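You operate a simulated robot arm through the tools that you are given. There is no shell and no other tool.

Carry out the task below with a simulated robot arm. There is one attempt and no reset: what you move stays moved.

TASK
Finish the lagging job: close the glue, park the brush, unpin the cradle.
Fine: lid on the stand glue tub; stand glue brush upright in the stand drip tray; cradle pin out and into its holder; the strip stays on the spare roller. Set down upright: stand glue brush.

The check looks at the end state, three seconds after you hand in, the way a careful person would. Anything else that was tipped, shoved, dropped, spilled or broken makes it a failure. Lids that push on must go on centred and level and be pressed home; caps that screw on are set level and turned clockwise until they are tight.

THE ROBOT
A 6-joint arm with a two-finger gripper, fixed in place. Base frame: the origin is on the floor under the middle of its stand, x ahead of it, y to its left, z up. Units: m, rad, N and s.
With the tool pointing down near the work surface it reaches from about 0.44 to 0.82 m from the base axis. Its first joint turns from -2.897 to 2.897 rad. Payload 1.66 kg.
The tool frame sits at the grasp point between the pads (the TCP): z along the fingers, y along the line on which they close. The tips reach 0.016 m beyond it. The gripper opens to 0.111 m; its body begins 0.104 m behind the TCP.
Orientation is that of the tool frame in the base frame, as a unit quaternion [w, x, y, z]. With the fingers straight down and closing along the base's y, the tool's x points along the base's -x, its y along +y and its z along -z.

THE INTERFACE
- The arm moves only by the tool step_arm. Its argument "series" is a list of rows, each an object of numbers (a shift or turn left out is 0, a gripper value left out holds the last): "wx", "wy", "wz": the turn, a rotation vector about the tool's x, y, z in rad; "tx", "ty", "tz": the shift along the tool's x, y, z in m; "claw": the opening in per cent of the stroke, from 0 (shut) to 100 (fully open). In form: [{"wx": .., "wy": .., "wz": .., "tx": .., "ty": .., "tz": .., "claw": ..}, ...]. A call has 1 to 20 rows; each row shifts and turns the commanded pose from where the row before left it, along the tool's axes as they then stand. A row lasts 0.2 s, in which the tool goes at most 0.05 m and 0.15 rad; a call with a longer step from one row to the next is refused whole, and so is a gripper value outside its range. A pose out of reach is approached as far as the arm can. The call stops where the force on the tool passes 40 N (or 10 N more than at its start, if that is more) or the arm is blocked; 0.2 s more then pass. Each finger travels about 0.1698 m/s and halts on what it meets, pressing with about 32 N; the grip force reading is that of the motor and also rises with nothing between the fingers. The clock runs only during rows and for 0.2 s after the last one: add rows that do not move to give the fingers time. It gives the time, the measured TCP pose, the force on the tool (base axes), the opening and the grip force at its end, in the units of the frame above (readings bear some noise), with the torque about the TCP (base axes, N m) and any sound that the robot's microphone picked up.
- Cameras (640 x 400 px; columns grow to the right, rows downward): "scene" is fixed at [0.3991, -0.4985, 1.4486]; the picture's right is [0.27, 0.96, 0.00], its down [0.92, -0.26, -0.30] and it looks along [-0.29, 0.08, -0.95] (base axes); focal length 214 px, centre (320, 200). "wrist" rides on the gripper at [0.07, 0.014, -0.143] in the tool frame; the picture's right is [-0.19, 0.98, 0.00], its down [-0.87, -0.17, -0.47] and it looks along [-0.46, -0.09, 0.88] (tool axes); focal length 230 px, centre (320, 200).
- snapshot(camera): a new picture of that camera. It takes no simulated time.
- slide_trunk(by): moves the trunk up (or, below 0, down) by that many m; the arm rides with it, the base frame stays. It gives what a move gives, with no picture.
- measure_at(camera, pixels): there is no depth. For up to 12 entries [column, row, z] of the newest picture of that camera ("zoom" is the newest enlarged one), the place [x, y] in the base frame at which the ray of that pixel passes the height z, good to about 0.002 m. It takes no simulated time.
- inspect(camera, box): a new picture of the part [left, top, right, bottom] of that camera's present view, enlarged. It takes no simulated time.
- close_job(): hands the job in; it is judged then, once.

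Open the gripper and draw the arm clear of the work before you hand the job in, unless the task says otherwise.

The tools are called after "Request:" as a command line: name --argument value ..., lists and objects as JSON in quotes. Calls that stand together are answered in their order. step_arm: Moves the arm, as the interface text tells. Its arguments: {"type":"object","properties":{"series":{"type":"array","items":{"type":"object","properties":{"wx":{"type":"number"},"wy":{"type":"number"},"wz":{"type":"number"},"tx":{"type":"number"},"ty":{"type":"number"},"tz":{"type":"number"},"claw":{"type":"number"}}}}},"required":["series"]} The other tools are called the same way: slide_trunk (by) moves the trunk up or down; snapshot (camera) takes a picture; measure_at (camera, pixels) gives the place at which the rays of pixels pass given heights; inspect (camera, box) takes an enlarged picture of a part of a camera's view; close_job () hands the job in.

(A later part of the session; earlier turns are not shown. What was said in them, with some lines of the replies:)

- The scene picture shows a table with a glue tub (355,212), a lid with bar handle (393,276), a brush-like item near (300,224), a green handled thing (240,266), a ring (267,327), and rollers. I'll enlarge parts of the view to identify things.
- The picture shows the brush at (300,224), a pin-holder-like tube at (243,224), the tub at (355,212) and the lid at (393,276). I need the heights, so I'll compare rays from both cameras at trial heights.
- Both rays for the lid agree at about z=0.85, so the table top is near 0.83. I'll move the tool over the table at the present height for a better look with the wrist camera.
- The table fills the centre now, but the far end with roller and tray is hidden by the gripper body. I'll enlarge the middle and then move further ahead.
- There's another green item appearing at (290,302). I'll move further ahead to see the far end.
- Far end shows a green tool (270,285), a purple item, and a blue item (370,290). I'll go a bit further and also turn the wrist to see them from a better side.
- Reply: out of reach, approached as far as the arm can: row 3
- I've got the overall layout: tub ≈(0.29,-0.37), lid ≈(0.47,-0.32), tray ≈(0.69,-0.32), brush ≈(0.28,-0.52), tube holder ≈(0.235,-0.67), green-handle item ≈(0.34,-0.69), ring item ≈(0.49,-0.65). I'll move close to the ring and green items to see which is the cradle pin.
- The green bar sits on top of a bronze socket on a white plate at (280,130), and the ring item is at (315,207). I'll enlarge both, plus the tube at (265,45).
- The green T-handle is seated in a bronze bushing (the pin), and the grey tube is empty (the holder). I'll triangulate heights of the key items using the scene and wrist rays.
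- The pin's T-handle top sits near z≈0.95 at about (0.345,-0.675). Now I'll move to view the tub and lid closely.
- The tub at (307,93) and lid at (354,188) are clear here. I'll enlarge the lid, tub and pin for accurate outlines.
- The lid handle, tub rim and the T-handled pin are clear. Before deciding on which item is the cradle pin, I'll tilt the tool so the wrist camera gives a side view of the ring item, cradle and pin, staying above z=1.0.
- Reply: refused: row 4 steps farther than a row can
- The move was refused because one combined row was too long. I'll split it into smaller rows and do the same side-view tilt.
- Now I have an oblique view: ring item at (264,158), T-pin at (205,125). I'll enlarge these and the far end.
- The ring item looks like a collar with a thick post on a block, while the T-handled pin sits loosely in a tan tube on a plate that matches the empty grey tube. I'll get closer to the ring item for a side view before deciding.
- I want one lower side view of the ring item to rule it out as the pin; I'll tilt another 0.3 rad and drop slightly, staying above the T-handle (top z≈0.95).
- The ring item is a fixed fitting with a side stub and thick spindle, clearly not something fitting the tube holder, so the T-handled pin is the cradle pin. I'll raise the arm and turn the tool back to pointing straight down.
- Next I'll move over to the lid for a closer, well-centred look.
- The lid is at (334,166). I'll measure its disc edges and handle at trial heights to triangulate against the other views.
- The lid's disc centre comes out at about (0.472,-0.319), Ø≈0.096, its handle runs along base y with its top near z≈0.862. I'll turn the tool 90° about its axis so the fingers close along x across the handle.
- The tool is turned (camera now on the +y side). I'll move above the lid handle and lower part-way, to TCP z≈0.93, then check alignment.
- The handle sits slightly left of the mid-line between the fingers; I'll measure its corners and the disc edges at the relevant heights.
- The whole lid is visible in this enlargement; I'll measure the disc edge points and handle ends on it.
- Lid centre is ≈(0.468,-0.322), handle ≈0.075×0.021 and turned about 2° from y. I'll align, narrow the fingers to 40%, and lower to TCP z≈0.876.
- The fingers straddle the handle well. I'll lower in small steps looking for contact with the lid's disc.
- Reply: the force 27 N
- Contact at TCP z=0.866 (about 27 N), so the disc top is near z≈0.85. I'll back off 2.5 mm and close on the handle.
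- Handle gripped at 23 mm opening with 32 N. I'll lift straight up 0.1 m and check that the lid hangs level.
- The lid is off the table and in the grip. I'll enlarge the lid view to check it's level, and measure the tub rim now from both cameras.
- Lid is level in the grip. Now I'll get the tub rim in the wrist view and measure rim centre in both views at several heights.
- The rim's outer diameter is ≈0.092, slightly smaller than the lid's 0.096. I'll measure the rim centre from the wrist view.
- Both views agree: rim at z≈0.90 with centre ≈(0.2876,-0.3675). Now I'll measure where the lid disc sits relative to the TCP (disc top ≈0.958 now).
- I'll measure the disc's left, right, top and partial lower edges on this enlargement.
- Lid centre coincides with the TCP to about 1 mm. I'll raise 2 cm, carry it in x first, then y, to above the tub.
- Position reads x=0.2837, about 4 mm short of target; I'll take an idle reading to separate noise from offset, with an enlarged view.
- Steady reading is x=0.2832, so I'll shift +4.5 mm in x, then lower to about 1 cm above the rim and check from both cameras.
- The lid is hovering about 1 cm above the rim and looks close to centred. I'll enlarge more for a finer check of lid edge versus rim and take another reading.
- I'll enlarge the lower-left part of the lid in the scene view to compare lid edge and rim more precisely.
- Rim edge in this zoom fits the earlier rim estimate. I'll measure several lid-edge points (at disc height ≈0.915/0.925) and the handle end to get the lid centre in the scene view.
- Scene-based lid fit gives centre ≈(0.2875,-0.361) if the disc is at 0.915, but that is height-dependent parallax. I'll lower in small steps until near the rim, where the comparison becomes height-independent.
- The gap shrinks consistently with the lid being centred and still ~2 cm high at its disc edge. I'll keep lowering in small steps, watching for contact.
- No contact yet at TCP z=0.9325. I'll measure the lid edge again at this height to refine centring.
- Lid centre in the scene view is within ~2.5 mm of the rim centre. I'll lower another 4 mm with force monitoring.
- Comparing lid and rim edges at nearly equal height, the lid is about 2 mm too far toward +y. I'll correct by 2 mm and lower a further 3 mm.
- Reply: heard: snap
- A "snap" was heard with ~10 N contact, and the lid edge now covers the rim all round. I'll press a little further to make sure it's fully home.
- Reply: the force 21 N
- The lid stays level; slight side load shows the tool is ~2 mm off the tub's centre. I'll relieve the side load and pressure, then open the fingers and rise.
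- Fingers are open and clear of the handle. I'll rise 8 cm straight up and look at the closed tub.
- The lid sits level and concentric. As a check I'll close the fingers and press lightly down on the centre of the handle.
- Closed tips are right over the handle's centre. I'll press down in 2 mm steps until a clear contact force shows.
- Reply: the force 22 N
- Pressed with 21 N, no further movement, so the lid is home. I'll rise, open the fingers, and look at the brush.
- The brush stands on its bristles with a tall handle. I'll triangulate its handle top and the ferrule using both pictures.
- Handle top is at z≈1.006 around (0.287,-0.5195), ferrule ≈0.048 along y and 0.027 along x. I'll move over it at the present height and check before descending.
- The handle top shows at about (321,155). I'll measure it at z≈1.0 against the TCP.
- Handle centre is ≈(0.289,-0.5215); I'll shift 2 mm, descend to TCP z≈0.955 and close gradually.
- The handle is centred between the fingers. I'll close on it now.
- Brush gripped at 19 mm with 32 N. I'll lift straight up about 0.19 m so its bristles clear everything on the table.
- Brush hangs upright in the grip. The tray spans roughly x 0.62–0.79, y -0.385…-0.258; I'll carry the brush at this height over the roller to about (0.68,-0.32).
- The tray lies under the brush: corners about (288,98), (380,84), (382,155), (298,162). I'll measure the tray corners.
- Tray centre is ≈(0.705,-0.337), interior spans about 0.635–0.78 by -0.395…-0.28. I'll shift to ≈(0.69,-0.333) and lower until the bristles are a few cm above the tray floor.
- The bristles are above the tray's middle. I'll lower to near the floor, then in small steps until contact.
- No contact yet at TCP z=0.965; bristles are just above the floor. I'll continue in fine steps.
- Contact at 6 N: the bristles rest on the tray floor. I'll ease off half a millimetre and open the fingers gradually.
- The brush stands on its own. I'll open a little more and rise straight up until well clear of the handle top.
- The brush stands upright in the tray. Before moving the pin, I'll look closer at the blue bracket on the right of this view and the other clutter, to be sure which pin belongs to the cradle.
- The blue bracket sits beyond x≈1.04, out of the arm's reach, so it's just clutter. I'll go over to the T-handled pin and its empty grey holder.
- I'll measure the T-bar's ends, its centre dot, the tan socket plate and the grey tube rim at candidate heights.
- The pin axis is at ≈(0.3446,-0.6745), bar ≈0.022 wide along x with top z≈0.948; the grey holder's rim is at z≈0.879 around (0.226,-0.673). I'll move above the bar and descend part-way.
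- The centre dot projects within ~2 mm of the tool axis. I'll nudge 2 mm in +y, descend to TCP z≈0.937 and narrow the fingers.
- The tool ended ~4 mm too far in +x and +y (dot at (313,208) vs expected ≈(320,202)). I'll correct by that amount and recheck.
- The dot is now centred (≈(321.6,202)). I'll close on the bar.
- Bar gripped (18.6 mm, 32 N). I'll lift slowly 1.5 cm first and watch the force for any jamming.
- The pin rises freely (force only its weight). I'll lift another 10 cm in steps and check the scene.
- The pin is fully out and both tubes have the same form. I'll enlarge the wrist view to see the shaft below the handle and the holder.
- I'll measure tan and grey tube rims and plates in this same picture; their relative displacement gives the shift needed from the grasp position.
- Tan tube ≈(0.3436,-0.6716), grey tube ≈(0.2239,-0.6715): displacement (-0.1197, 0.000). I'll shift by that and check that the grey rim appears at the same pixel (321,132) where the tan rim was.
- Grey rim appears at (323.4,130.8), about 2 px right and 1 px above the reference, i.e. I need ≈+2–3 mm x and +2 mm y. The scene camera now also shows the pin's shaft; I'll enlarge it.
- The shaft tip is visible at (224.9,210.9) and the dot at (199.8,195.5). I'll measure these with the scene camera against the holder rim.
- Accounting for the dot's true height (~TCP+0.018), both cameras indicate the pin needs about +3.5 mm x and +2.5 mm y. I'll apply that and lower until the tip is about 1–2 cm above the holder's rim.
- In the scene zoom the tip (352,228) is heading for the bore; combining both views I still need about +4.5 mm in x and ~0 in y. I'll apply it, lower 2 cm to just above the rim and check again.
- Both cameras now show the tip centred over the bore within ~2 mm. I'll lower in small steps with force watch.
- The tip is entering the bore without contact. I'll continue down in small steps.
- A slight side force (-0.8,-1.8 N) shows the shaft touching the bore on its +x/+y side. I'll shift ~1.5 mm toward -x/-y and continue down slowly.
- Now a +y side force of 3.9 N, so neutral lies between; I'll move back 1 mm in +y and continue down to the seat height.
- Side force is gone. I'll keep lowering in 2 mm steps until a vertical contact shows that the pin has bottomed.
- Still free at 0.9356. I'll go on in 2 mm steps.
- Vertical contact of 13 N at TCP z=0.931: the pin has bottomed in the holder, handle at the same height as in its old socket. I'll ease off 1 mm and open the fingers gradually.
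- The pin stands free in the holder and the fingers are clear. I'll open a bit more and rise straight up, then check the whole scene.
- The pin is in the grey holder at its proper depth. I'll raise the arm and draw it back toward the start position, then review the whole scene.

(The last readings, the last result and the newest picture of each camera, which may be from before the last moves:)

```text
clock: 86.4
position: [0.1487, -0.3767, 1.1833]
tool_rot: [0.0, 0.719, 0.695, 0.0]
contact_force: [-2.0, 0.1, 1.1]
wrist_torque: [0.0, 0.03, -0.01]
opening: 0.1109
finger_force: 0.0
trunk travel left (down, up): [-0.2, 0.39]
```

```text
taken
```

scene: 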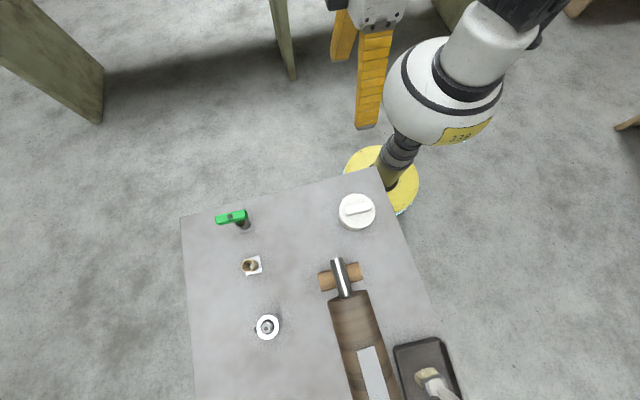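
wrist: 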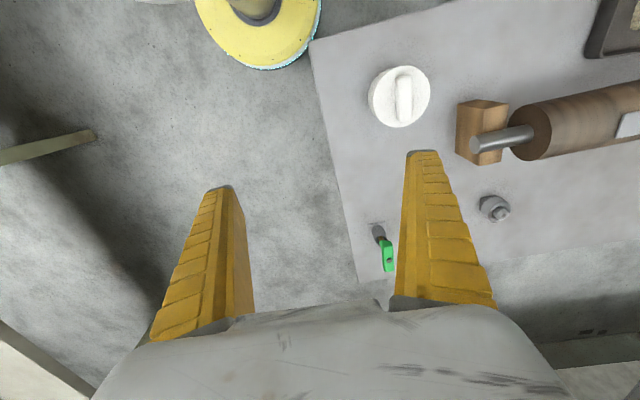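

All three items look right in the scene picture. I'll do final enlarged checks of the lid, pin, brush and strip.

Request:
inspect --camera "scene" --box '[325, 185, 389, 235]'

Request:
inspect --camera "scene" --box '[205, 195, 285, 285]'

Request:
inspect --camera "scene" --box '[310, 300, 470, 400]'

Request:
inspect --camera "wrist" --box '[350, 50, 450, 150]'

```text
8.00 times, centred on (357, 210) of scene
```

zoom: 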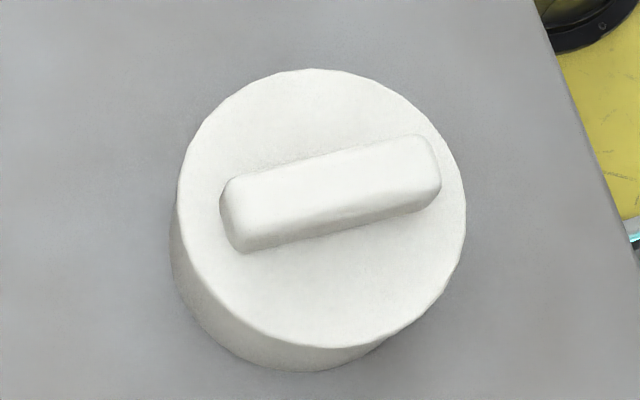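

```text
4.44 times, centred on (245, 240) of scene
```

zoom: 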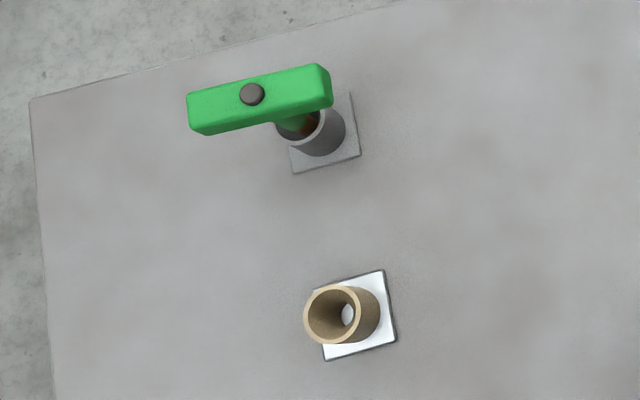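

```text
4.00 times, centred on (390, 350) of scene
```

zoom: 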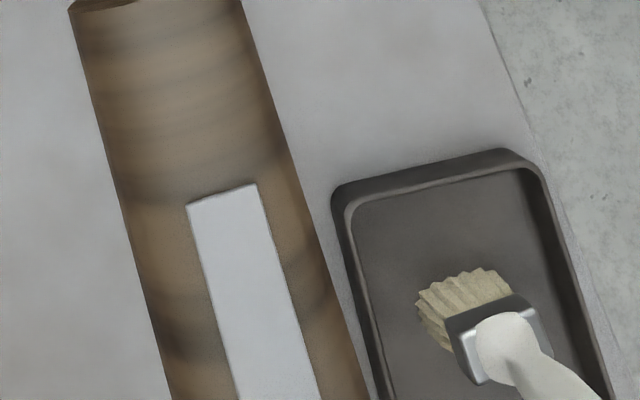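

```text
4.00 times, centred on (400, 100) of wrist
```

zoom: 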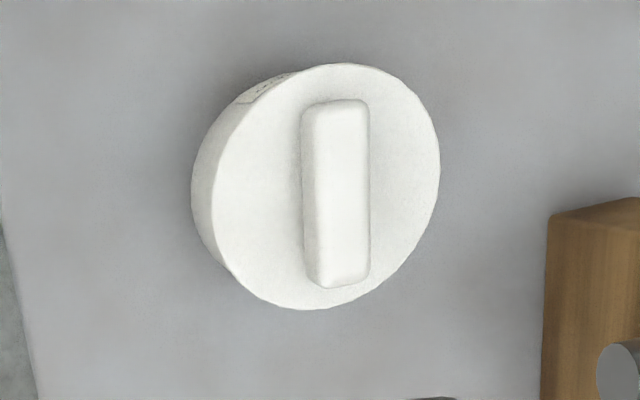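

Everything checks out: the lid is level and pressed home, the brush is upright in the tray, the pin is in its holder, and the strip is undisturbed on the roller. The gripper is open and the arm is clear, so I'm handing in.

Request:
close_job

```text
The job is handed in.
```

I did all three parts of the lagging job and handed it in; the hand-in didn't report whether it passed.

- **Glue tub:** The lid is on, centred and level. It snapped home, and pressing on the handle with about 21 N afterwards didn't move it further. The tub itself shifted by an estimated 1–2 mm as the lid went on.
- **Brush:** It is standing upright on its bristles near the middle of the drip tray.
- **Cradle pin:** I pulled the green T-handled pin out of its tan socket and lowered it into the grey tube holder until it bottomed. I took this to be the cradle pin because it fits that holder, which is the same shape as the tan socket. A grey ring-shaped fitting nearby was the only other candidate I looked at closely.
- **Strip:** It is still on the spare roller, and I saw nothing else disturbed.

The gripper is open and the arm is clear of the table.
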